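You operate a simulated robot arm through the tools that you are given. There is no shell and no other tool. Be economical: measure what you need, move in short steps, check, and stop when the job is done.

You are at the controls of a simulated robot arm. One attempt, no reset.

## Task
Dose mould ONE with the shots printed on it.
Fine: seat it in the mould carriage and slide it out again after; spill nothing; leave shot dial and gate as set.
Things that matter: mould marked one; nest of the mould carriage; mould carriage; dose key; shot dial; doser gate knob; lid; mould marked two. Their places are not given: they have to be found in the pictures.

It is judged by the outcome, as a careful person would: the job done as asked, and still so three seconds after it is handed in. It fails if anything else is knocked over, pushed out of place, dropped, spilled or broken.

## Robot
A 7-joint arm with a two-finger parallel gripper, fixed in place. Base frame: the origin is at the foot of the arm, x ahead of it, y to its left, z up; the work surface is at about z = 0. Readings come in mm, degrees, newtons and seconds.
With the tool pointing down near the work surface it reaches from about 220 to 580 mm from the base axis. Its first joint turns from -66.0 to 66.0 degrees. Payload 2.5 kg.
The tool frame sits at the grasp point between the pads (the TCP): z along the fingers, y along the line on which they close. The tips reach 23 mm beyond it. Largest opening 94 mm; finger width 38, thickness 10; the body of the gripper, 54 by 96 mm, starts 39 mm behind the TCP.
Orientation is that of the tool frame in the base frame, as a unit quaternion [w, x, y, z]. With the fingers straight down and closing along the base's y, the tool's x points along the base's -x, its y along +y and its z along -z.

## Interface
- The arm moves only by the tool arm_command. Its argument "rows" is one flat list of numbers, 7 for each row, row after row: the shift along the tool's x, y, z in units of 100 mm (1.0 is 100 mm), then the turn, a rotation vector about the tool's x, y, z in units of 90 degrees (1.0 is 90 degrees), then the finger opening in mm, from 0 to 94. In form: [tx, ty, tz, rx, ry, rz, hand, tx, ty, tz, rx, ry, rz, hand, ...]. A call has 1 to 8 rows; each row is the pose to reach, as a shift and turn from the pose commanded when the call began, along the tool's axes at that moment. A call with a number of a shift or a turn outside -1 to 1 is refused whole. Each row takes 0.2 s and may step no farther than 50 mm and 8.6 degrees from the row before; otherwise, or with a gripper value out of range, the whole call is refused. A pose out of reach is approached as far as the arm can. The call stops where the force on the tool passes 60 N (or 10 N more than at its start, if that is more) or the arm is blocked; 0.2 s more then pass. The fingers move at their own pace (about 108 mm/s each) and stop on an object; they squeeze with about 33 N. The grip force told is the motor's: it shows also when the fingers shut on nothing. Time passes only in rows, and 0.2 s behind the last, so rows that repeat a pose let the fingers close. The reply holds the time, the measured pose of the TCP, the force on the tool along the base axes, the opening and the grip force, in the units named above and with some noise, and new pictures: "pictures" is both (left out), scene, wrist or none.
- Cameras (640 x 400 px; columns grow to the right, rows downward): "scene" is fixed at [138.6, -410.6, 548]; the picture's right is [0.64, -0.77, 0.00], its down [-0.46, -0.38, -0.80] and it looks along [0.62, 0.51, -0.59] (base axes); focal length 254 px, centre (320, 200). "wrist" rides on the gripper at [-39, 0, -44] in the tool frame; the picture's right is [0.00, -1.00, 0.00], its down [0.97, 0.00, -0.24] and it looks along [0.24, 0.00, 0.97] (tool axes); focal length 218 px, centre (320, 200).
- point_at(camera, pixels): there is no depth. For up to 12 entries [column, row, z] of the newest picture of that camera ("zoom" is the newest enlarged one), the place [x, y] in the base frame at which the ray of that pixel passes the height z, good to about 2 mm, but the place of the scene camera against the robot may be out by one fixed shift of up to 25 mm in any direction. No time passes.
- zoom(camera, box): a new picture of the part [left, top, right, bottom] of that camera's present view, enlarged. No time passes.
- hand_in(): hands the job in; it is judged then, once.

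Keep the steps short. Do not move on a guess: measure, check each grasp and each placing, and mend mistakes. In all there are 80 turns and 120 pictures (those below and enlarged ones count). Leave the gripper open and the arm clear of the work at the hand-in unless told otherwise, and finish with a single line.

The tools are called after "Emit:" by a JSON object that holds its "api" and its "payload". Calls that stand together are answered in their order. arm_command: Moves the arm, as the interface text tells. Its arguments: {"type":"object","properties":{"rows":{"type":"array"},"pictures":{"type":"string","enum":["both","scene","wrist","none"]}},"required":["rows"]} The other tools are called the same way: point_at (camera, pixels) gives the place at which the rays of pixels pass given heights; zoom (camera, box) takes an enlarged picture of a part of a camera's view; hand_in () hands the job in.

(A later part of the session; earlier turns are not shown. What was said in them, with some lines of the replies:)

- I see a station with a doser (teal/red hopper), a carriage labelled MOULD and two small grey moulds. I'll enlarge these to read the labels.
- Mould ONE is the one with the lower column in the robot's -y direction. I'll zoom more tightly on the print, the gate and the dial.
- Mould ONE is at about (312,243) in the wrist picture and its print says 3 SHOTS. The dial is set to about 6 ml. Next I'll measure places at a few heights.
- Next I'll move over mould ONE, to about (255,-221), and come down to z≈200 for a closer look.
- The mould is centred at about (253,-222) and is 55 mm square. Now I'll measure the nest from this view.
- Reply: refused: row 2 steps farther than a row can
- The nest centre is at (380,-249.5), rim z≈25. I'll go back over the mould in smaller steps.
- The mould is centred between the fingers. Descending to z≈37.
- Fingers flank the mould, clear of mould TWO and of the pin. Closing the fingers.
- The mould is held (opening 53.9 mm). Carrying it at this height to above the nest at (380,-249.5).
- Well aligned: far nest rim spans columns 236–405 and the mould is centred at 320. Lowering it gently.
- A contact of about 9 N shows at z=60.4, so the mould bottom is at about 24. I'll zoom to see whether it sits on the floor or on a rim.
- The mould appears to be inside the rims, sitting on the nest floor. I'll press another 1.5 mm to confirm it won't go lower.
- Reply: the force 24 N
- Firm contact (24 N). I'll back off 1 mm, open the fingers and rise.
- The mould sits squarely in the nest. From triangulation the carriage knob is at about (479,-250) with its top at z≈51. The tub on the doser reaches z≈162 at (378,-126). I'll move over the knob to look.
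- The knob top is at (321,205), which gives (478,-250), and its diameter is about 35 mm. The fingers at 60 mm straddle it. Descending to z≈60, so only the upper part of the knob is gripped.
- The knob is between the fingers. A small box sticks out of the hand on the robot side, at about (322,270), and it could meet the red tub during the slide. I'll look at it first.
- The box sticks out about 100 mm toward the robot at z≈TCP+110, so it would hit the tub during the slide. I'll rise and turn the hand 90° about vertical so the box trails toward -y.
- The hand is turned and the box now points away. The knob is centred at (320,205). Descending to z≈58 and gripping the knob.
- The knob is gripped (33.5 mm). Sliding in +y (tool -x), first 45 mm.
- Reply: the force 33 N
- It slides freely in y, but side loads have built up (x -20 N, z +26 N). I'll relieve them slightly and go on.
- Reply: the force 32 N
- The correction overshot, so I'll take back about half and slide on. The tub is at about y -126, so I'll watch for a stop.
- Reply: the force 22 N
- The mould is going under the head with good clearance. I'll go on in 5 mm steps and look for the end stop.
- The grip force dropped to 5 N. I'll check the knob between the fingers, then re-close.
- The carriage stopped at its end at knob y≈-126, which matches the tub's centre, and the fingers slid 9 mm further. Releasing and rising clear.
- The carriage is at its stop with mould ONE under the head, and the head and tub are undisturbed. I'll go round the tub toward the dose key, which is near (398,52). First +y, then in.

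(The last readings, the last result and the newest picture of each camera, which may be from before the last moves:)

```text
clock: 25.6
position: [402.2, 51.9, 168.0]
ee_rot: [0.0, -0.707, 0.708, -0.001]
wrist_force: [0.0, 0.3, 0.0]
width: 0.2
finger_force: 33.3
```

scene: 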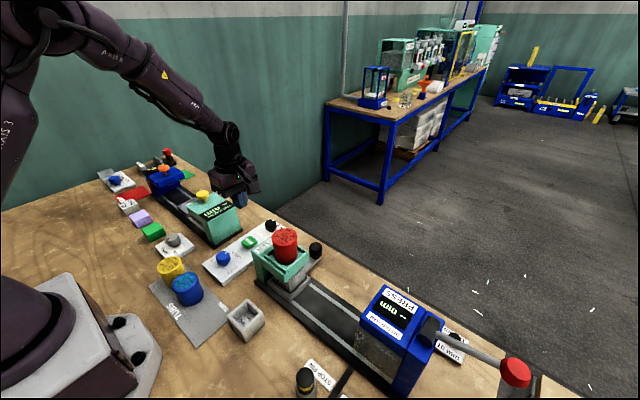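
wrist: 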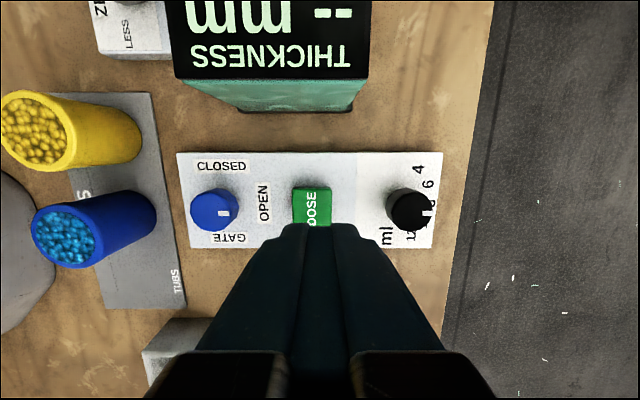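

The gate pointer points at OPEN. Zooming to find the key's exact place.

Emit:
{"api": "zoom", "payload": {"camera": "wrist", "box": [270, 160, 370, 240]}}

Emit:
{"api": "point_at", "payload": {"camera": "wrist", "pixels": [[312, 188, 25], [292, 207, 25], [332, 207, 25], [312, 225, 25], [312, 188, 35], [292, 207, 35], [332, 207, 35], [312, 225, 35]]}}

```text
5.00 times, centred on (320, 200) of wrist
```

zoom: 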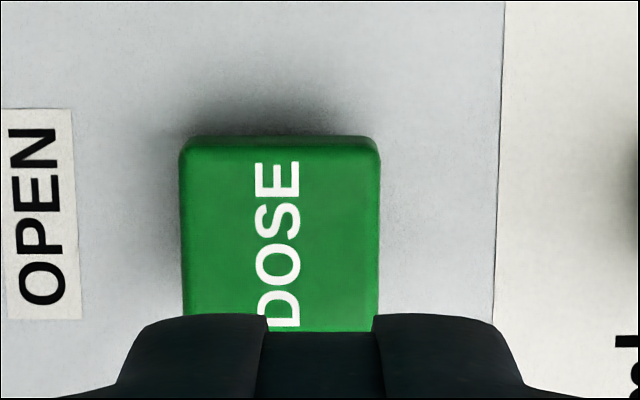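

```text
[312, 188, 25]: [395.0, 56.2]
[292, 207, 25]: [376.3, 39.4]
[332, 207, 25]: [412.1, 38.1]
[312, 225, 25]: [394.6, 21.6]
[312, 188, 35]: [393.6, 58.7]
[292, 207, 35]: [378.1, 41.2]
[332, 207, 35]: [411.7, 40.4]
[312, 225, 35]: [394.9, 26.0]
```

The key is about 34 mm square and centred at about (395,41). I'll align over it and come down to just above it.

Emit:
{"api": "arm_command", "payload": {"rows": [0.115, 0.05, 0, 0, 0, 0, 0, 0.115, 0.05, 0.4, 0, 0, 0, 0, 0.115, 0.05, 0.8, 0, 0, 0, 0, 0.115, 0.05, 1.0, 0, 0, 0, 0], "pictures": "both"}}

Emit:
{"api": "zoom", "payload": {"camera": "scene", "box": [190, 190, 310, 290]}}

```text
clock: 26.6
position: [395.0, 38.9, 70.4]
ee_rot: [0.0, -0.706, 0.708, 0.0]
wrist_force: [0.5, 0.4, 0.1]
width: 0.0
finger_force: 33.0
```

scene: 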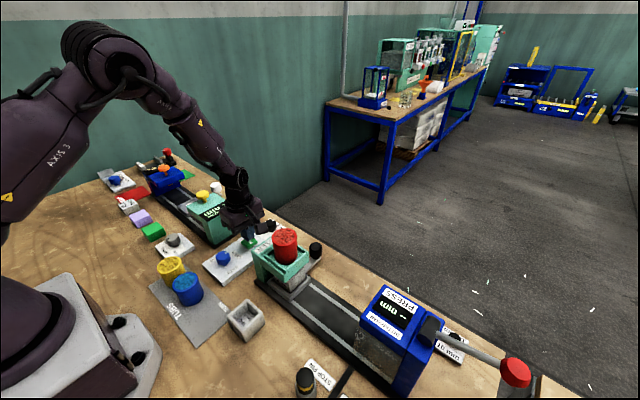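
wrist: 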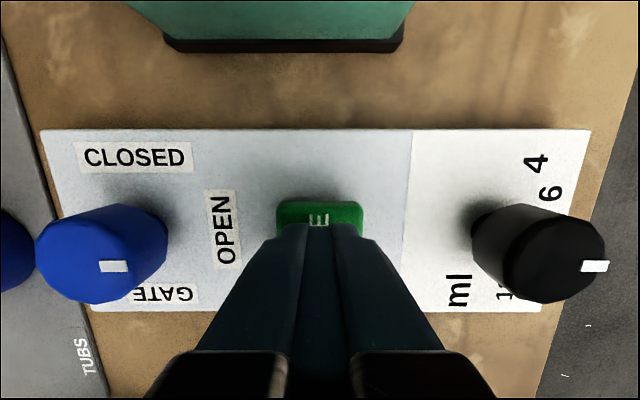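

```text
4.00 times, centred on (250, 240) of scene
```

zoom: 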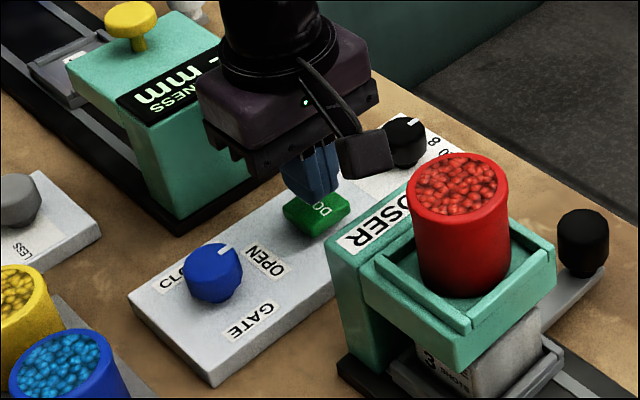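

Aligned over the key, and the tip clears the gate knob and the dial. Creeping down to find the contact.

Emit:
{"api": "arm_command", "payload": {"rows": [0, 0, 0.05, 0, 0, 0, 0, 0, 0, 0.09, 0, 0, 0, 0, 0, 0, 0.12, 0, 0, 0, 0], "pictures": "none"}}

```text
clock: 27.4
position: [393.3, 40.4, 58.7]
ee_rot: [0.0, 0.708, -0.707, 0.0]
wrist_force: [0.1, -0.3, 0.3]
width: 0.0
finger_force: 33.0
```

Emit:
{"api": "arm_command", "payload": {"rows": [0, 0, 0.02, 0, 0, 0, 0, 0, 0, 0.04, 0, 0, 0, 0], "pictures": "none"}}

```text
clock: 28.0
position: [394.4, 40.3, 54.8]
ee_rot: [0.0, -0.707, 0.708, 0.0]
wrist_force: [-1.0, -2.1, 3.1]
width: 0.0
finger_force: 32.8
```

Light contact (3 N) at z≈54.8. Pressing 2 mm further and checking.

Emit:
{"api": "arm_command", "payload": {"rows": [0, 0, 0.02, 0, 0, 0, 0], "pictures": "scene"}}

Emit:
{"api": "zoom", "payload": {"camera": "scene", "box": [220, 200, 340, 310]}}

```text
clock: 28.4
position: [394.3, 40.8, 52.7]
ee_rot: [0.0, -0.707, 0.708, 0.0]
wrist_force: [-4.3, -3.1, 11.0]
width: 0.2
finger_force: 33.5
```

scene: 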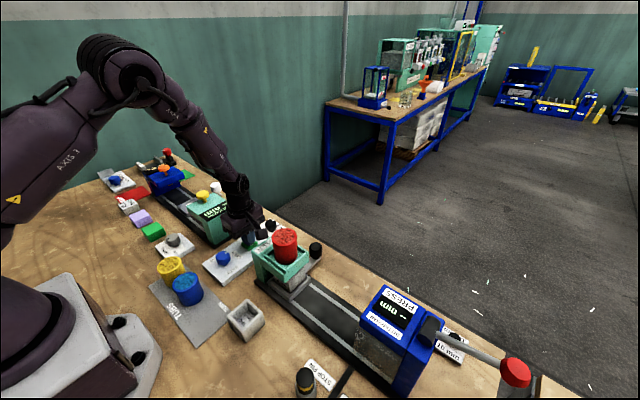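

```text
3.64 times, centred on (280, 255) of scene
```

zoom: 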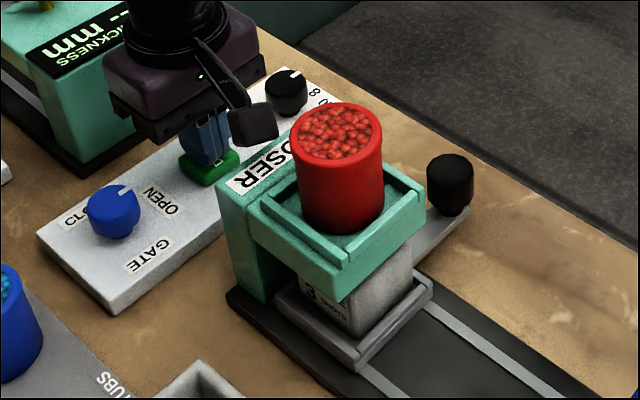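

Key is going down on a spring. I'll press on to its end of travel, still within the same stroke.

Emit:
{"api": "arm_command", "payload": {"rows": [0, 0, 0.015, 0, 0, 0, 0], "pictures": "none"}}

```text
clock: 28.8
position: [394.5, 41.0, 51.3]
ee_rot: [0.001, -0.707, 0.708, 0.001]
wrist_force: [-9.5, -3.1, 21.2]
width: 0.0
finger_force: 33.3
```

Emit:
{"api": "arm_command", "payload": {"rows": [0, 0, 0.015, 0, 0, 0, 0], "pictures": "both"}}

Emit:
{"api": "zoom", "payload": {"camera": "scene", "box": [220, 200, 340, 310]}}

```text
clock: 29.2
position: [395.9, 39.9, 50.0]
ee_rot: [0.0, -0.707, 0.707, -0.001]
wrist_force: [-14.7, -3.6, 35.2]
width: 0.0
finger_force: 33.3
```

scene: 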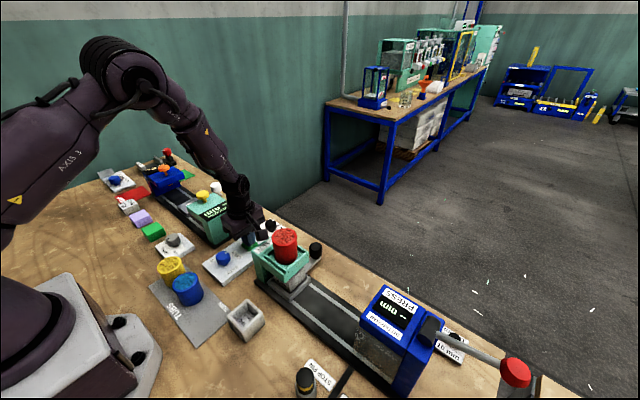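
wrist: 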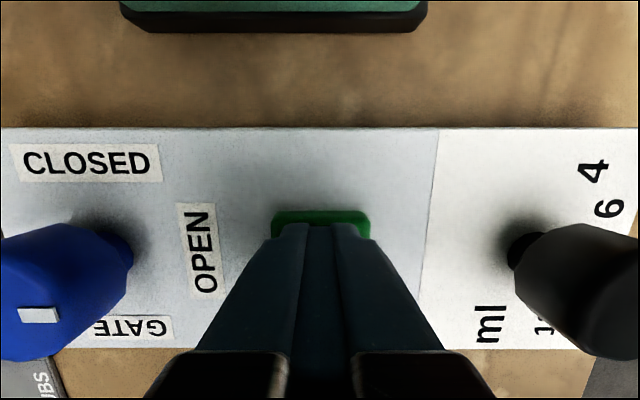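

```text
3.64 times, centred on (280, 255) of scene
```

zoom: 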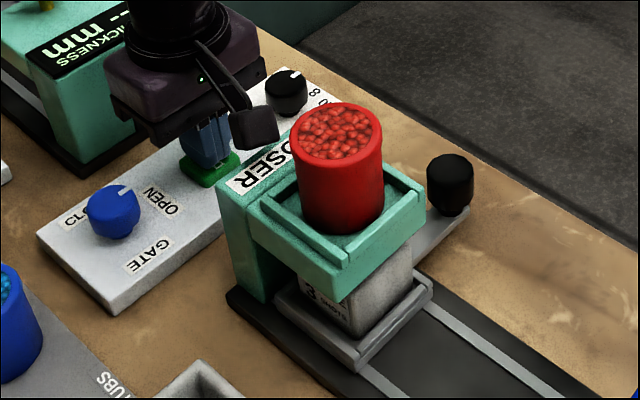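

The key is at its stop (35 N). Releasing fully and looking for evidence of a shot.

Emit:
{"api": "arm_command", "payload": {"rows": [0, 0, -0.05, 0, 0, 0, 0, 0, 0, -0.15, 0, 0, 0, 0, 0, 0, -0.15, 0, 0, 0, 0], "pictures": "scene"}}

Emit:
{"api": "zoom", "payload": {"camera": "scene", "box": [220, 200, 340, 310]}}

```text
clock: 30.0
position: [393.5, 41.3, 62.0]
ee_rot: [0.0, 0.708, -0.706, 0.0]
wrist_force: [-0.3, -0.6, -0.9]
width: 0.1
finger_force: 32.6
```

scene: 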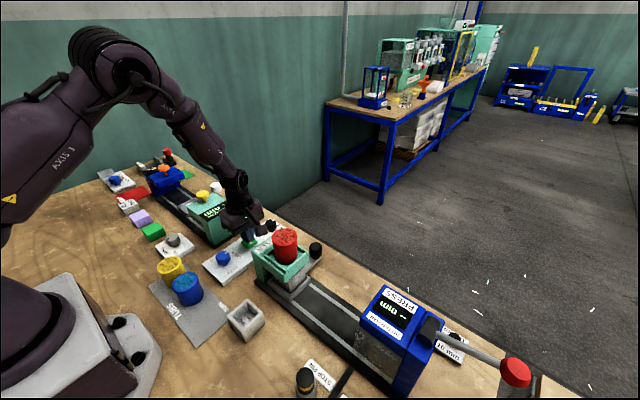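

```text
3.64 times, centred on (280, 255) of scene
```

zoom: 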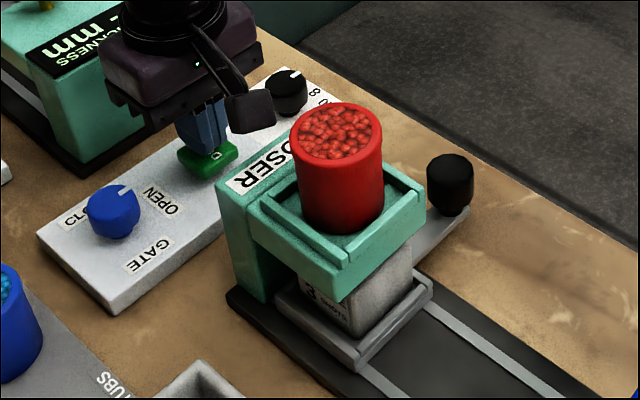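

The key sprang back, and there's nothing spilled around the carriage. Second press: same stroke, then full release.

Emit:
{"api": "arm_command", "payload": {"rows": [0, 0, 0.07, 0, 0, 0, 0, 0, 0, 0.12, 0, 0, 0, 0, 0, 0, 0.15, 0, 0, 0, 0, 0, 0, 0.15, 0, 0, 0, 0], "pictures": "none"}}

Emit:
{"api": "arm_command", "payload": {"rows": [0, 0, -0.05, 0, 0, 0, 0, 0, 0, -0.15, 0, 0, 0, 0, 0, 0, -0.15, 0, 0, 0, 0, 0, 0, -0.15, 0, 0, 0, 0], "pictures": "scene"}}

Emit:
{"api": "zoom", "payload": {"camera": "scene", "box": [220, 200, 340, 310]}}

```text
clock: 31.0
position: [395.6, 41.3, 50.5]
ee_rot: [0.0, -0.707, 0.708, -0.002]
wrist_force: [-12.1, -3.3, 36.3]
width: 0.0
finger_force: 32.7
```

```text
clock: 32.0
position: [393.8, 40.9, 64.8]
ee_rot: [0.001, 0.707, -0.707, 0.0]
wrist_force: [-0.6, -0.4, 0.0]
width: 0.0
finger_force: 32.7
```

scene: 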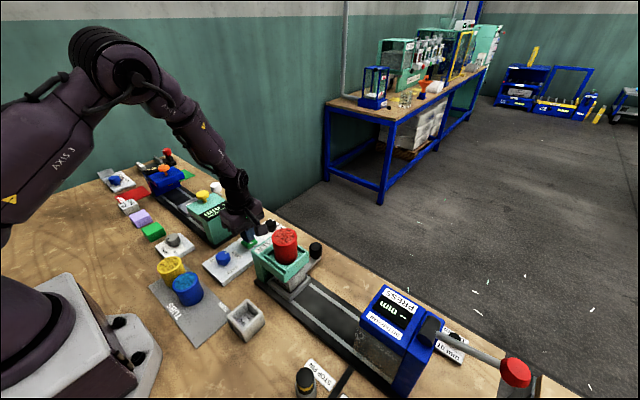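

```text
3.64 times, centred on (280, 255) of scene
```

zoom: 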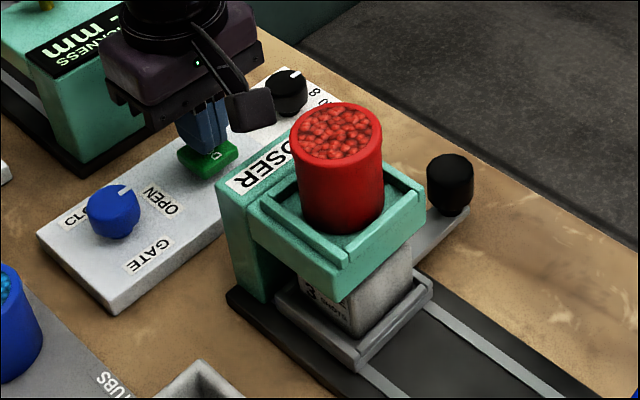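

Second press is done: 36 N at the stop, then released. Nothing is out of place. Third press, the same way.

Emit:
{"api": "arm_command", "payload": {"rows": [0, 0, 0.07, 0, 0, 0, 0, 0, 0, 0.12, 0, 0, 0, 0, 0, 0, 0.15, 0, 0, 0, 0, 0, 0, 0.15, 0, 0, 0, 0], "pictures": "none"}}

Emit:
{"api": "arm_command", "payload": {"rows": [0, 0, -0.05, 0, 0, 0, 0, 0, 0, -0.15, 0, 0, 0, 0, 0, 0, -0.5, 0, 0, 0, 0, 0, 0, -0.9, 0, 0, 0, 0, 0, 0, -1.0, 0, 0, 0, 0], "pictures": "none"}}

```text
clock: 33.0
position: [395.7, 40.9, 49.6]
ee_rot: [0.001, -0.707, 0.707, 0.0]
wrist_force: [-14.5, 0.5, 38.3]
width: 0.1
finger_force: 32.9
```

```text
clock: 34.2
position: [396.0, 41.4, 149.2]
ee_rot: [0.001, -0.707, 0.707, 0.0]
wrist_force: [0.2, 0.5, 0.1]
width: 0.2
finger_force: 33.1
```

Three presses made. Now back round the tub to the knob at (478,-128): out in +x first, then -y, with fingers open to 56.

Emit:
{"api": "arm_command", "payload": {"rows": [0, -0.4, -0.1, 0, 0, 0, 0, 0.1, -0.8, -0.1, 0, 0, 0, 20, 0.5, -0.83, -0.1, 0, 0, 0, 40, 0.9, -0.83, -0.1, 0, 0, 0, 56], "pictures": "none"}}

Emit:
{"api": "arm_command", "payload": {"rows": [0.4, 0, 0, 0, 0, 0, 56, 0.78, 0, 0, 0, 0, 0, 56, 0.78, 0, 0, 0, 0, 0, 56], "pictures": "both"}}

```text
clock: 35.2
position: [477.9, -49.9, 160.0]
ee_rot: [0.0, -0.707, 0.707, 0.0]
wrist_force: [-0.3, 0.1, -0.1]
width: 55.7
finger_force: 0.1
```

```text
clock: 36.0
position: [477.7, -128.0, 160.1]
ee_rot: [0.0, -0.707, 0.707, 0.0]
wrist_force: [0.0, -0.1, -0.6]
width: 56.3
finger_force: 0.2
```

scene: 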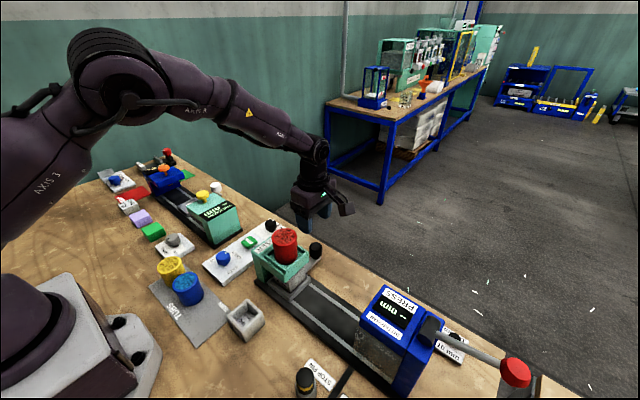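
wrist: 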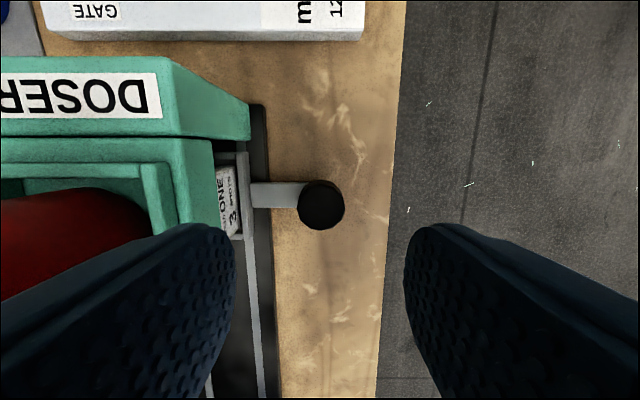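

The knob is centred again at (321,205). Descending and gripping it.

Emit:
{"api": "arm_command", "payload": {"rows": [0, 0, 0.4, 0, 0, 0, 56, 0, 0, 0.8, 0, 0, 0, 56, 0, 0, 0.99, 0, 0, 0, 56, 0, 0, 0.99, 0, 0, 0, 56], "pictures": "none"}}

Emit:
{"api": "arm_command", "payload": {"rows": [0, 0, 0, 0, 0, 0, 30, 0, 0, 0, 0, 0, 0, 30, 0, 0, 0, 0, 0, 0, 30], "pictures": "wrist"}}

```text
clock: 37.0
position: [478.7, -126.8, 61.8]
ee_rot: [-0.001, -0.707, 0.708, 0.0]
wrist_force: [-0.2, -0.2, 0.0]
width: 56.3
finger_force: 0.0
```

```text
clock: 37.8
position: [477.5, -126.8, 61.5]
ee_rot: [0.001, 0.707, -0.707, 0.0]
wrist_force: [-1.7, 0.7, -2.7]
width: 33.6
finger_force: 44.7
```

wrist: 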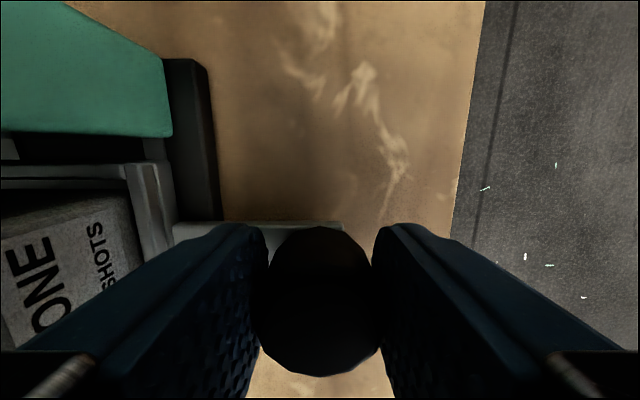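

Gripped. Sliding it out gently in -y, first 60 mm.

Emit:
{"api": "arm_command", "payload": {"rows": [0.04, 0, 0, 0, 0, 0, 30, 0.1, 0, 0, 0, 0, 0, 30, 0.18, 0, 0, 0, 0, 0, 30, 0.26, 0, 0, 0, 0, 0, 30, 0.34, 0, 0, 0, 0, 0, 30, 0.42, 0, 0, 0, 0, 0, 30, 0.5, 0, 0, 0, 0, 0, 30, 0.6, 0, 0, 0, 0, 0, 30], "pictures": "scene"}}

Emit:
{"api": "zoom", "payload": {"camera": "scene", "box": [240, 210, 380, 330]}}

```text
clock: 39.6
position: [478.1, -186.9, 61.8]
ee_rot: [0.0, -0.707, 0.708, 0.0]
wrist_force: [3.3, 0.5, 16.1]
width: 33.7
finger_force: 45.0
```

scene: 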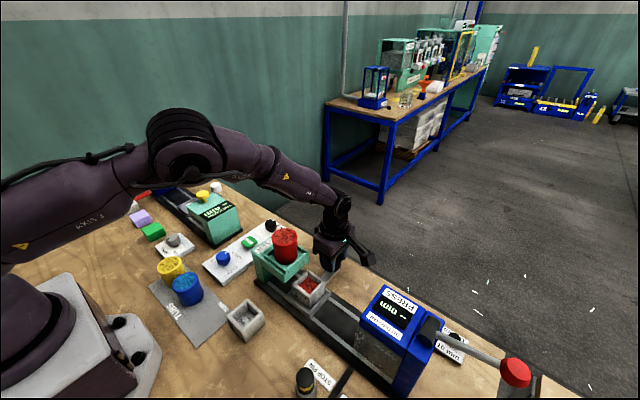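

```text
3.33 times, centred on (310, 270) of scene
```

zoom: 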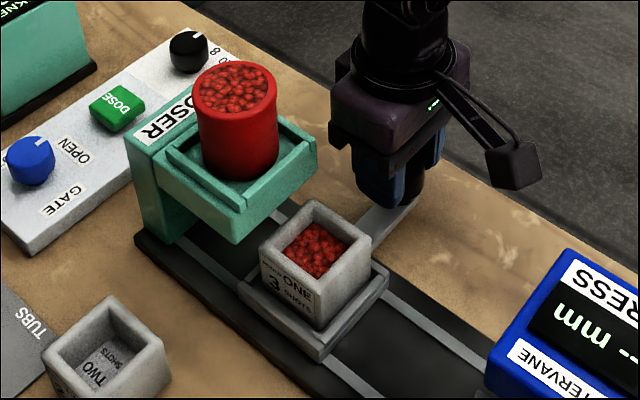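

The mould holds red pellets, with none spilled. Sliding on to the original out-place at y≈-250.

Emit:
{"api": "arm_command", "payload": {"rows": [0.05, 0, -0.008, 0, 0, 0, 30, 0.13, 0, -0.008, 0, 0, 0, 30, 0.21, 0, -0.008, 0, 0, 0, 30, 0.29, 0, -0.008, 0, 0, 0, 30, 0.37, 0, -0.008, 0, 0, 0, 30, 0.45, 0, -0.008, 0, 0, 0, 30, 0.53, 0, -0.008, 0, 0, 0, 30, 0.62, 0, -0.008, 0, 0, 0, 30], "pictures": "none"}}

Emit:
{"api": "arm_command", "payload": {"rows": [0, 0, 0, 0, 0, 0, 56, 0, 0, 0, 0, 0, 0, 56, 0, 0, -0.4, 0, 0, 0, 56, 0, 0, -0.8, 0, 0, 0, 56, 0, 0, -1.0, 0, 0, 0, 56], "pictures": "both"}}

Emit:
{"api": "zoom", "payload": {"camera": "scene", "box": [250, 220, 390, 350]}}

```text
clock: 41.4
position: [477.8, -248.5, 60.3]
ee_rot: [-0.001, 0.707, -0.707, 0.001]
wrist_force: [12.7, 4.0, 5.3]
width: 33.6
finger_force: 45.2
```

```text
clock: 42.6
position: [476.8, -249.7, 161.9]
ee_rot: [0.001, 0.707, -0.707, 0.0]
wrist_force: [-0.3, 0.5, 0.1]
width: 55.9
finger_force: 0.0
```

scene: 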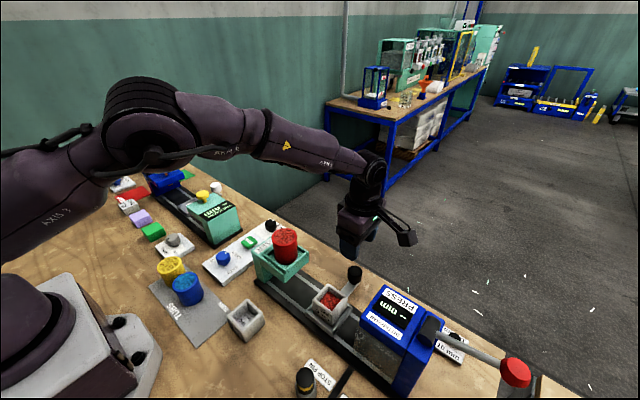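
wrist: 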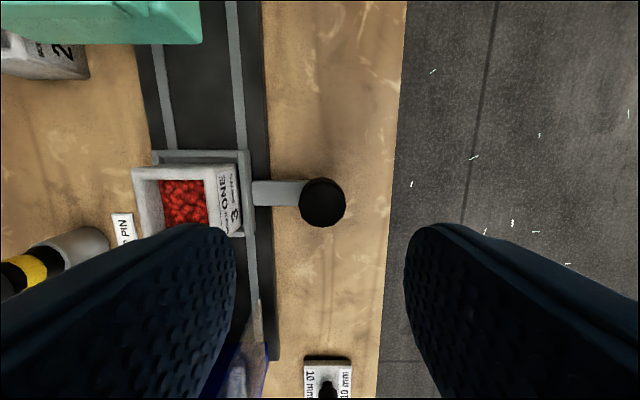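

```text
3.08 times, centred on (320, 285) of scene
```

zoom: 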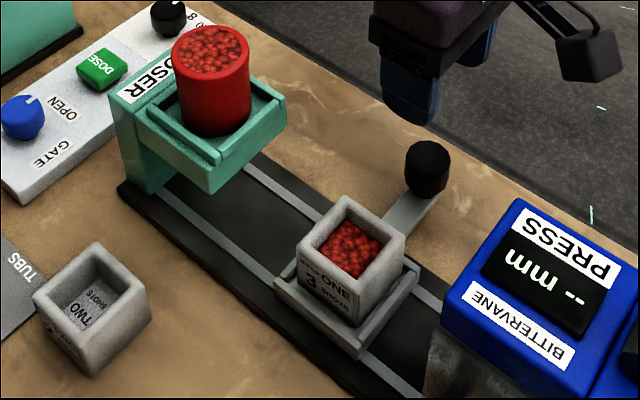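

The carriage is back at its start place with the mould upright. I'll view the mould from above to judge the fill level.

Emit:
{"api": "arm_command", "payload": {"rows": [0, 0.1, -0.4, 0, 0, 0, 80, -0.1, 0.5, -0.6, 0, 0, 0, 90, -0.1, 0.9, -0.6, 0, 0, 0, 90, -0.1, 0.95, -0.6, 0, 0, 0, 90], "pictures": "both"}}

Emit:
{"api": "zoom", "payload": {"camera": "wrist", "box": [270, 150, 370, 230]}}

Emit:
{"api": "zoom", "payload": {"camera": "scene", "box": [190, 200, 290, 280]}}

```text
clock: 43.6
position: [381.3, -239.4, 222.7]
ee_rot: [0.0, -0.707, 0.707, 0.0]
wrist_force: [0.2, -0.1, 1.2]
width: 90.2
finger_force: 0.0
```

scene: 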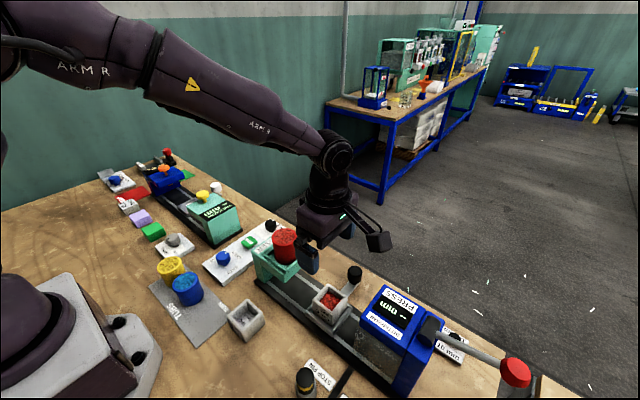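
wrist: 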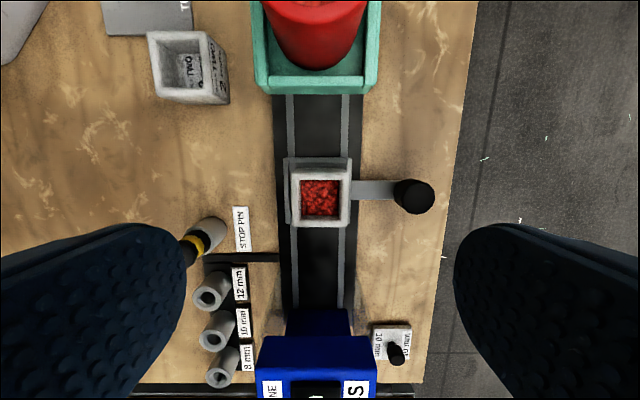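

```text
5.00 times, centred on (320, 190) of wrist
```

zoom: 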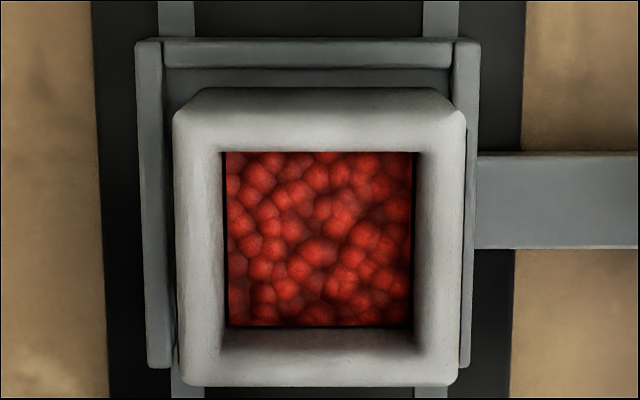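

```text
5.00 times, centred on (240, 240) of scene
```

zoom: 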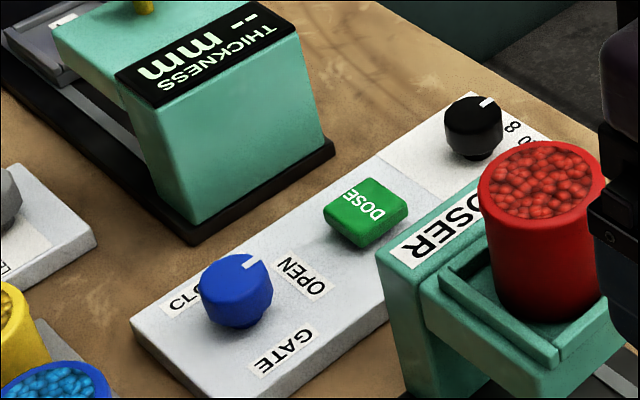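

The fill is about 17 mm below the rim, or about 12 mm deep. That fits 3 × 6 ml in the roughly 39 mm square cavity. Dial and gate are unchanged and nothing is spilled. Raising the arm clear with the gripper open.

Emit:
{"api": "arm_command", "payload": {"rows": [0, 0, -0.4, 0, 0, 0, 94, 0, 0, -0.8, 0, 0, 0, 94, 0, 0, -1.0, 0, 0, 0, 94, 0, 0, -1.0, 0, 0, 0, 94], "pictures": "both"}}

```text
clock: 44.6
position: [383.8, -238.5, 321.2]
ee_rot: [0.0, -0.707, 0.707, 0.0]
wrist_force: [-0.2, 0.5, -0.3]
width: 93.7
finger_force: 0.0
```

scene: 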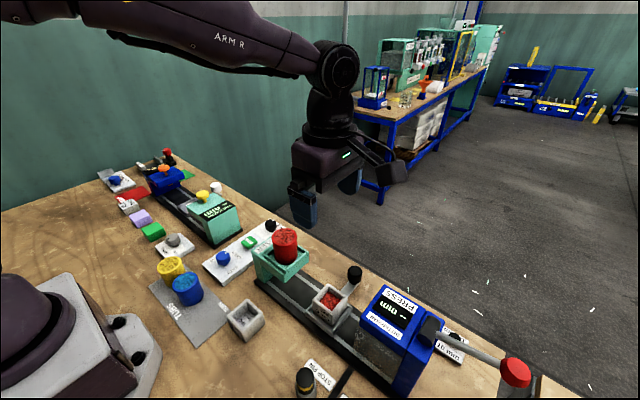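
wrist: 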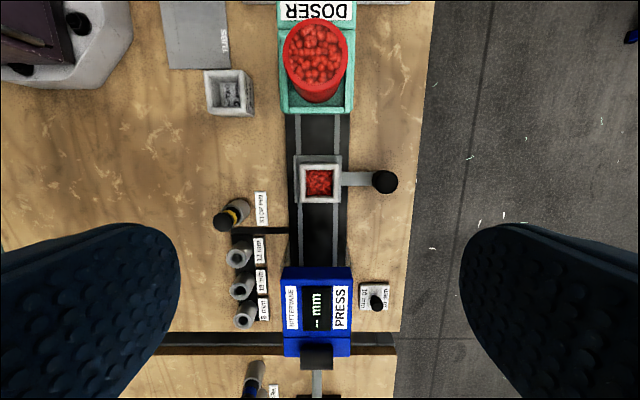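

Everything is in place and the arm is clear, so I'm handing in.

Emit:
{"api": "hand_in", "payload": {}}

```text
The job is handed in.
```

Mould ONE got three dose-key presses for its printed 3 shots and is seated in the carriage, slid back out; no spill seen, dial and gate untouched, and the fill depth (about 12 mm by eye) fits three shots, though I couldn't watch each one drop.
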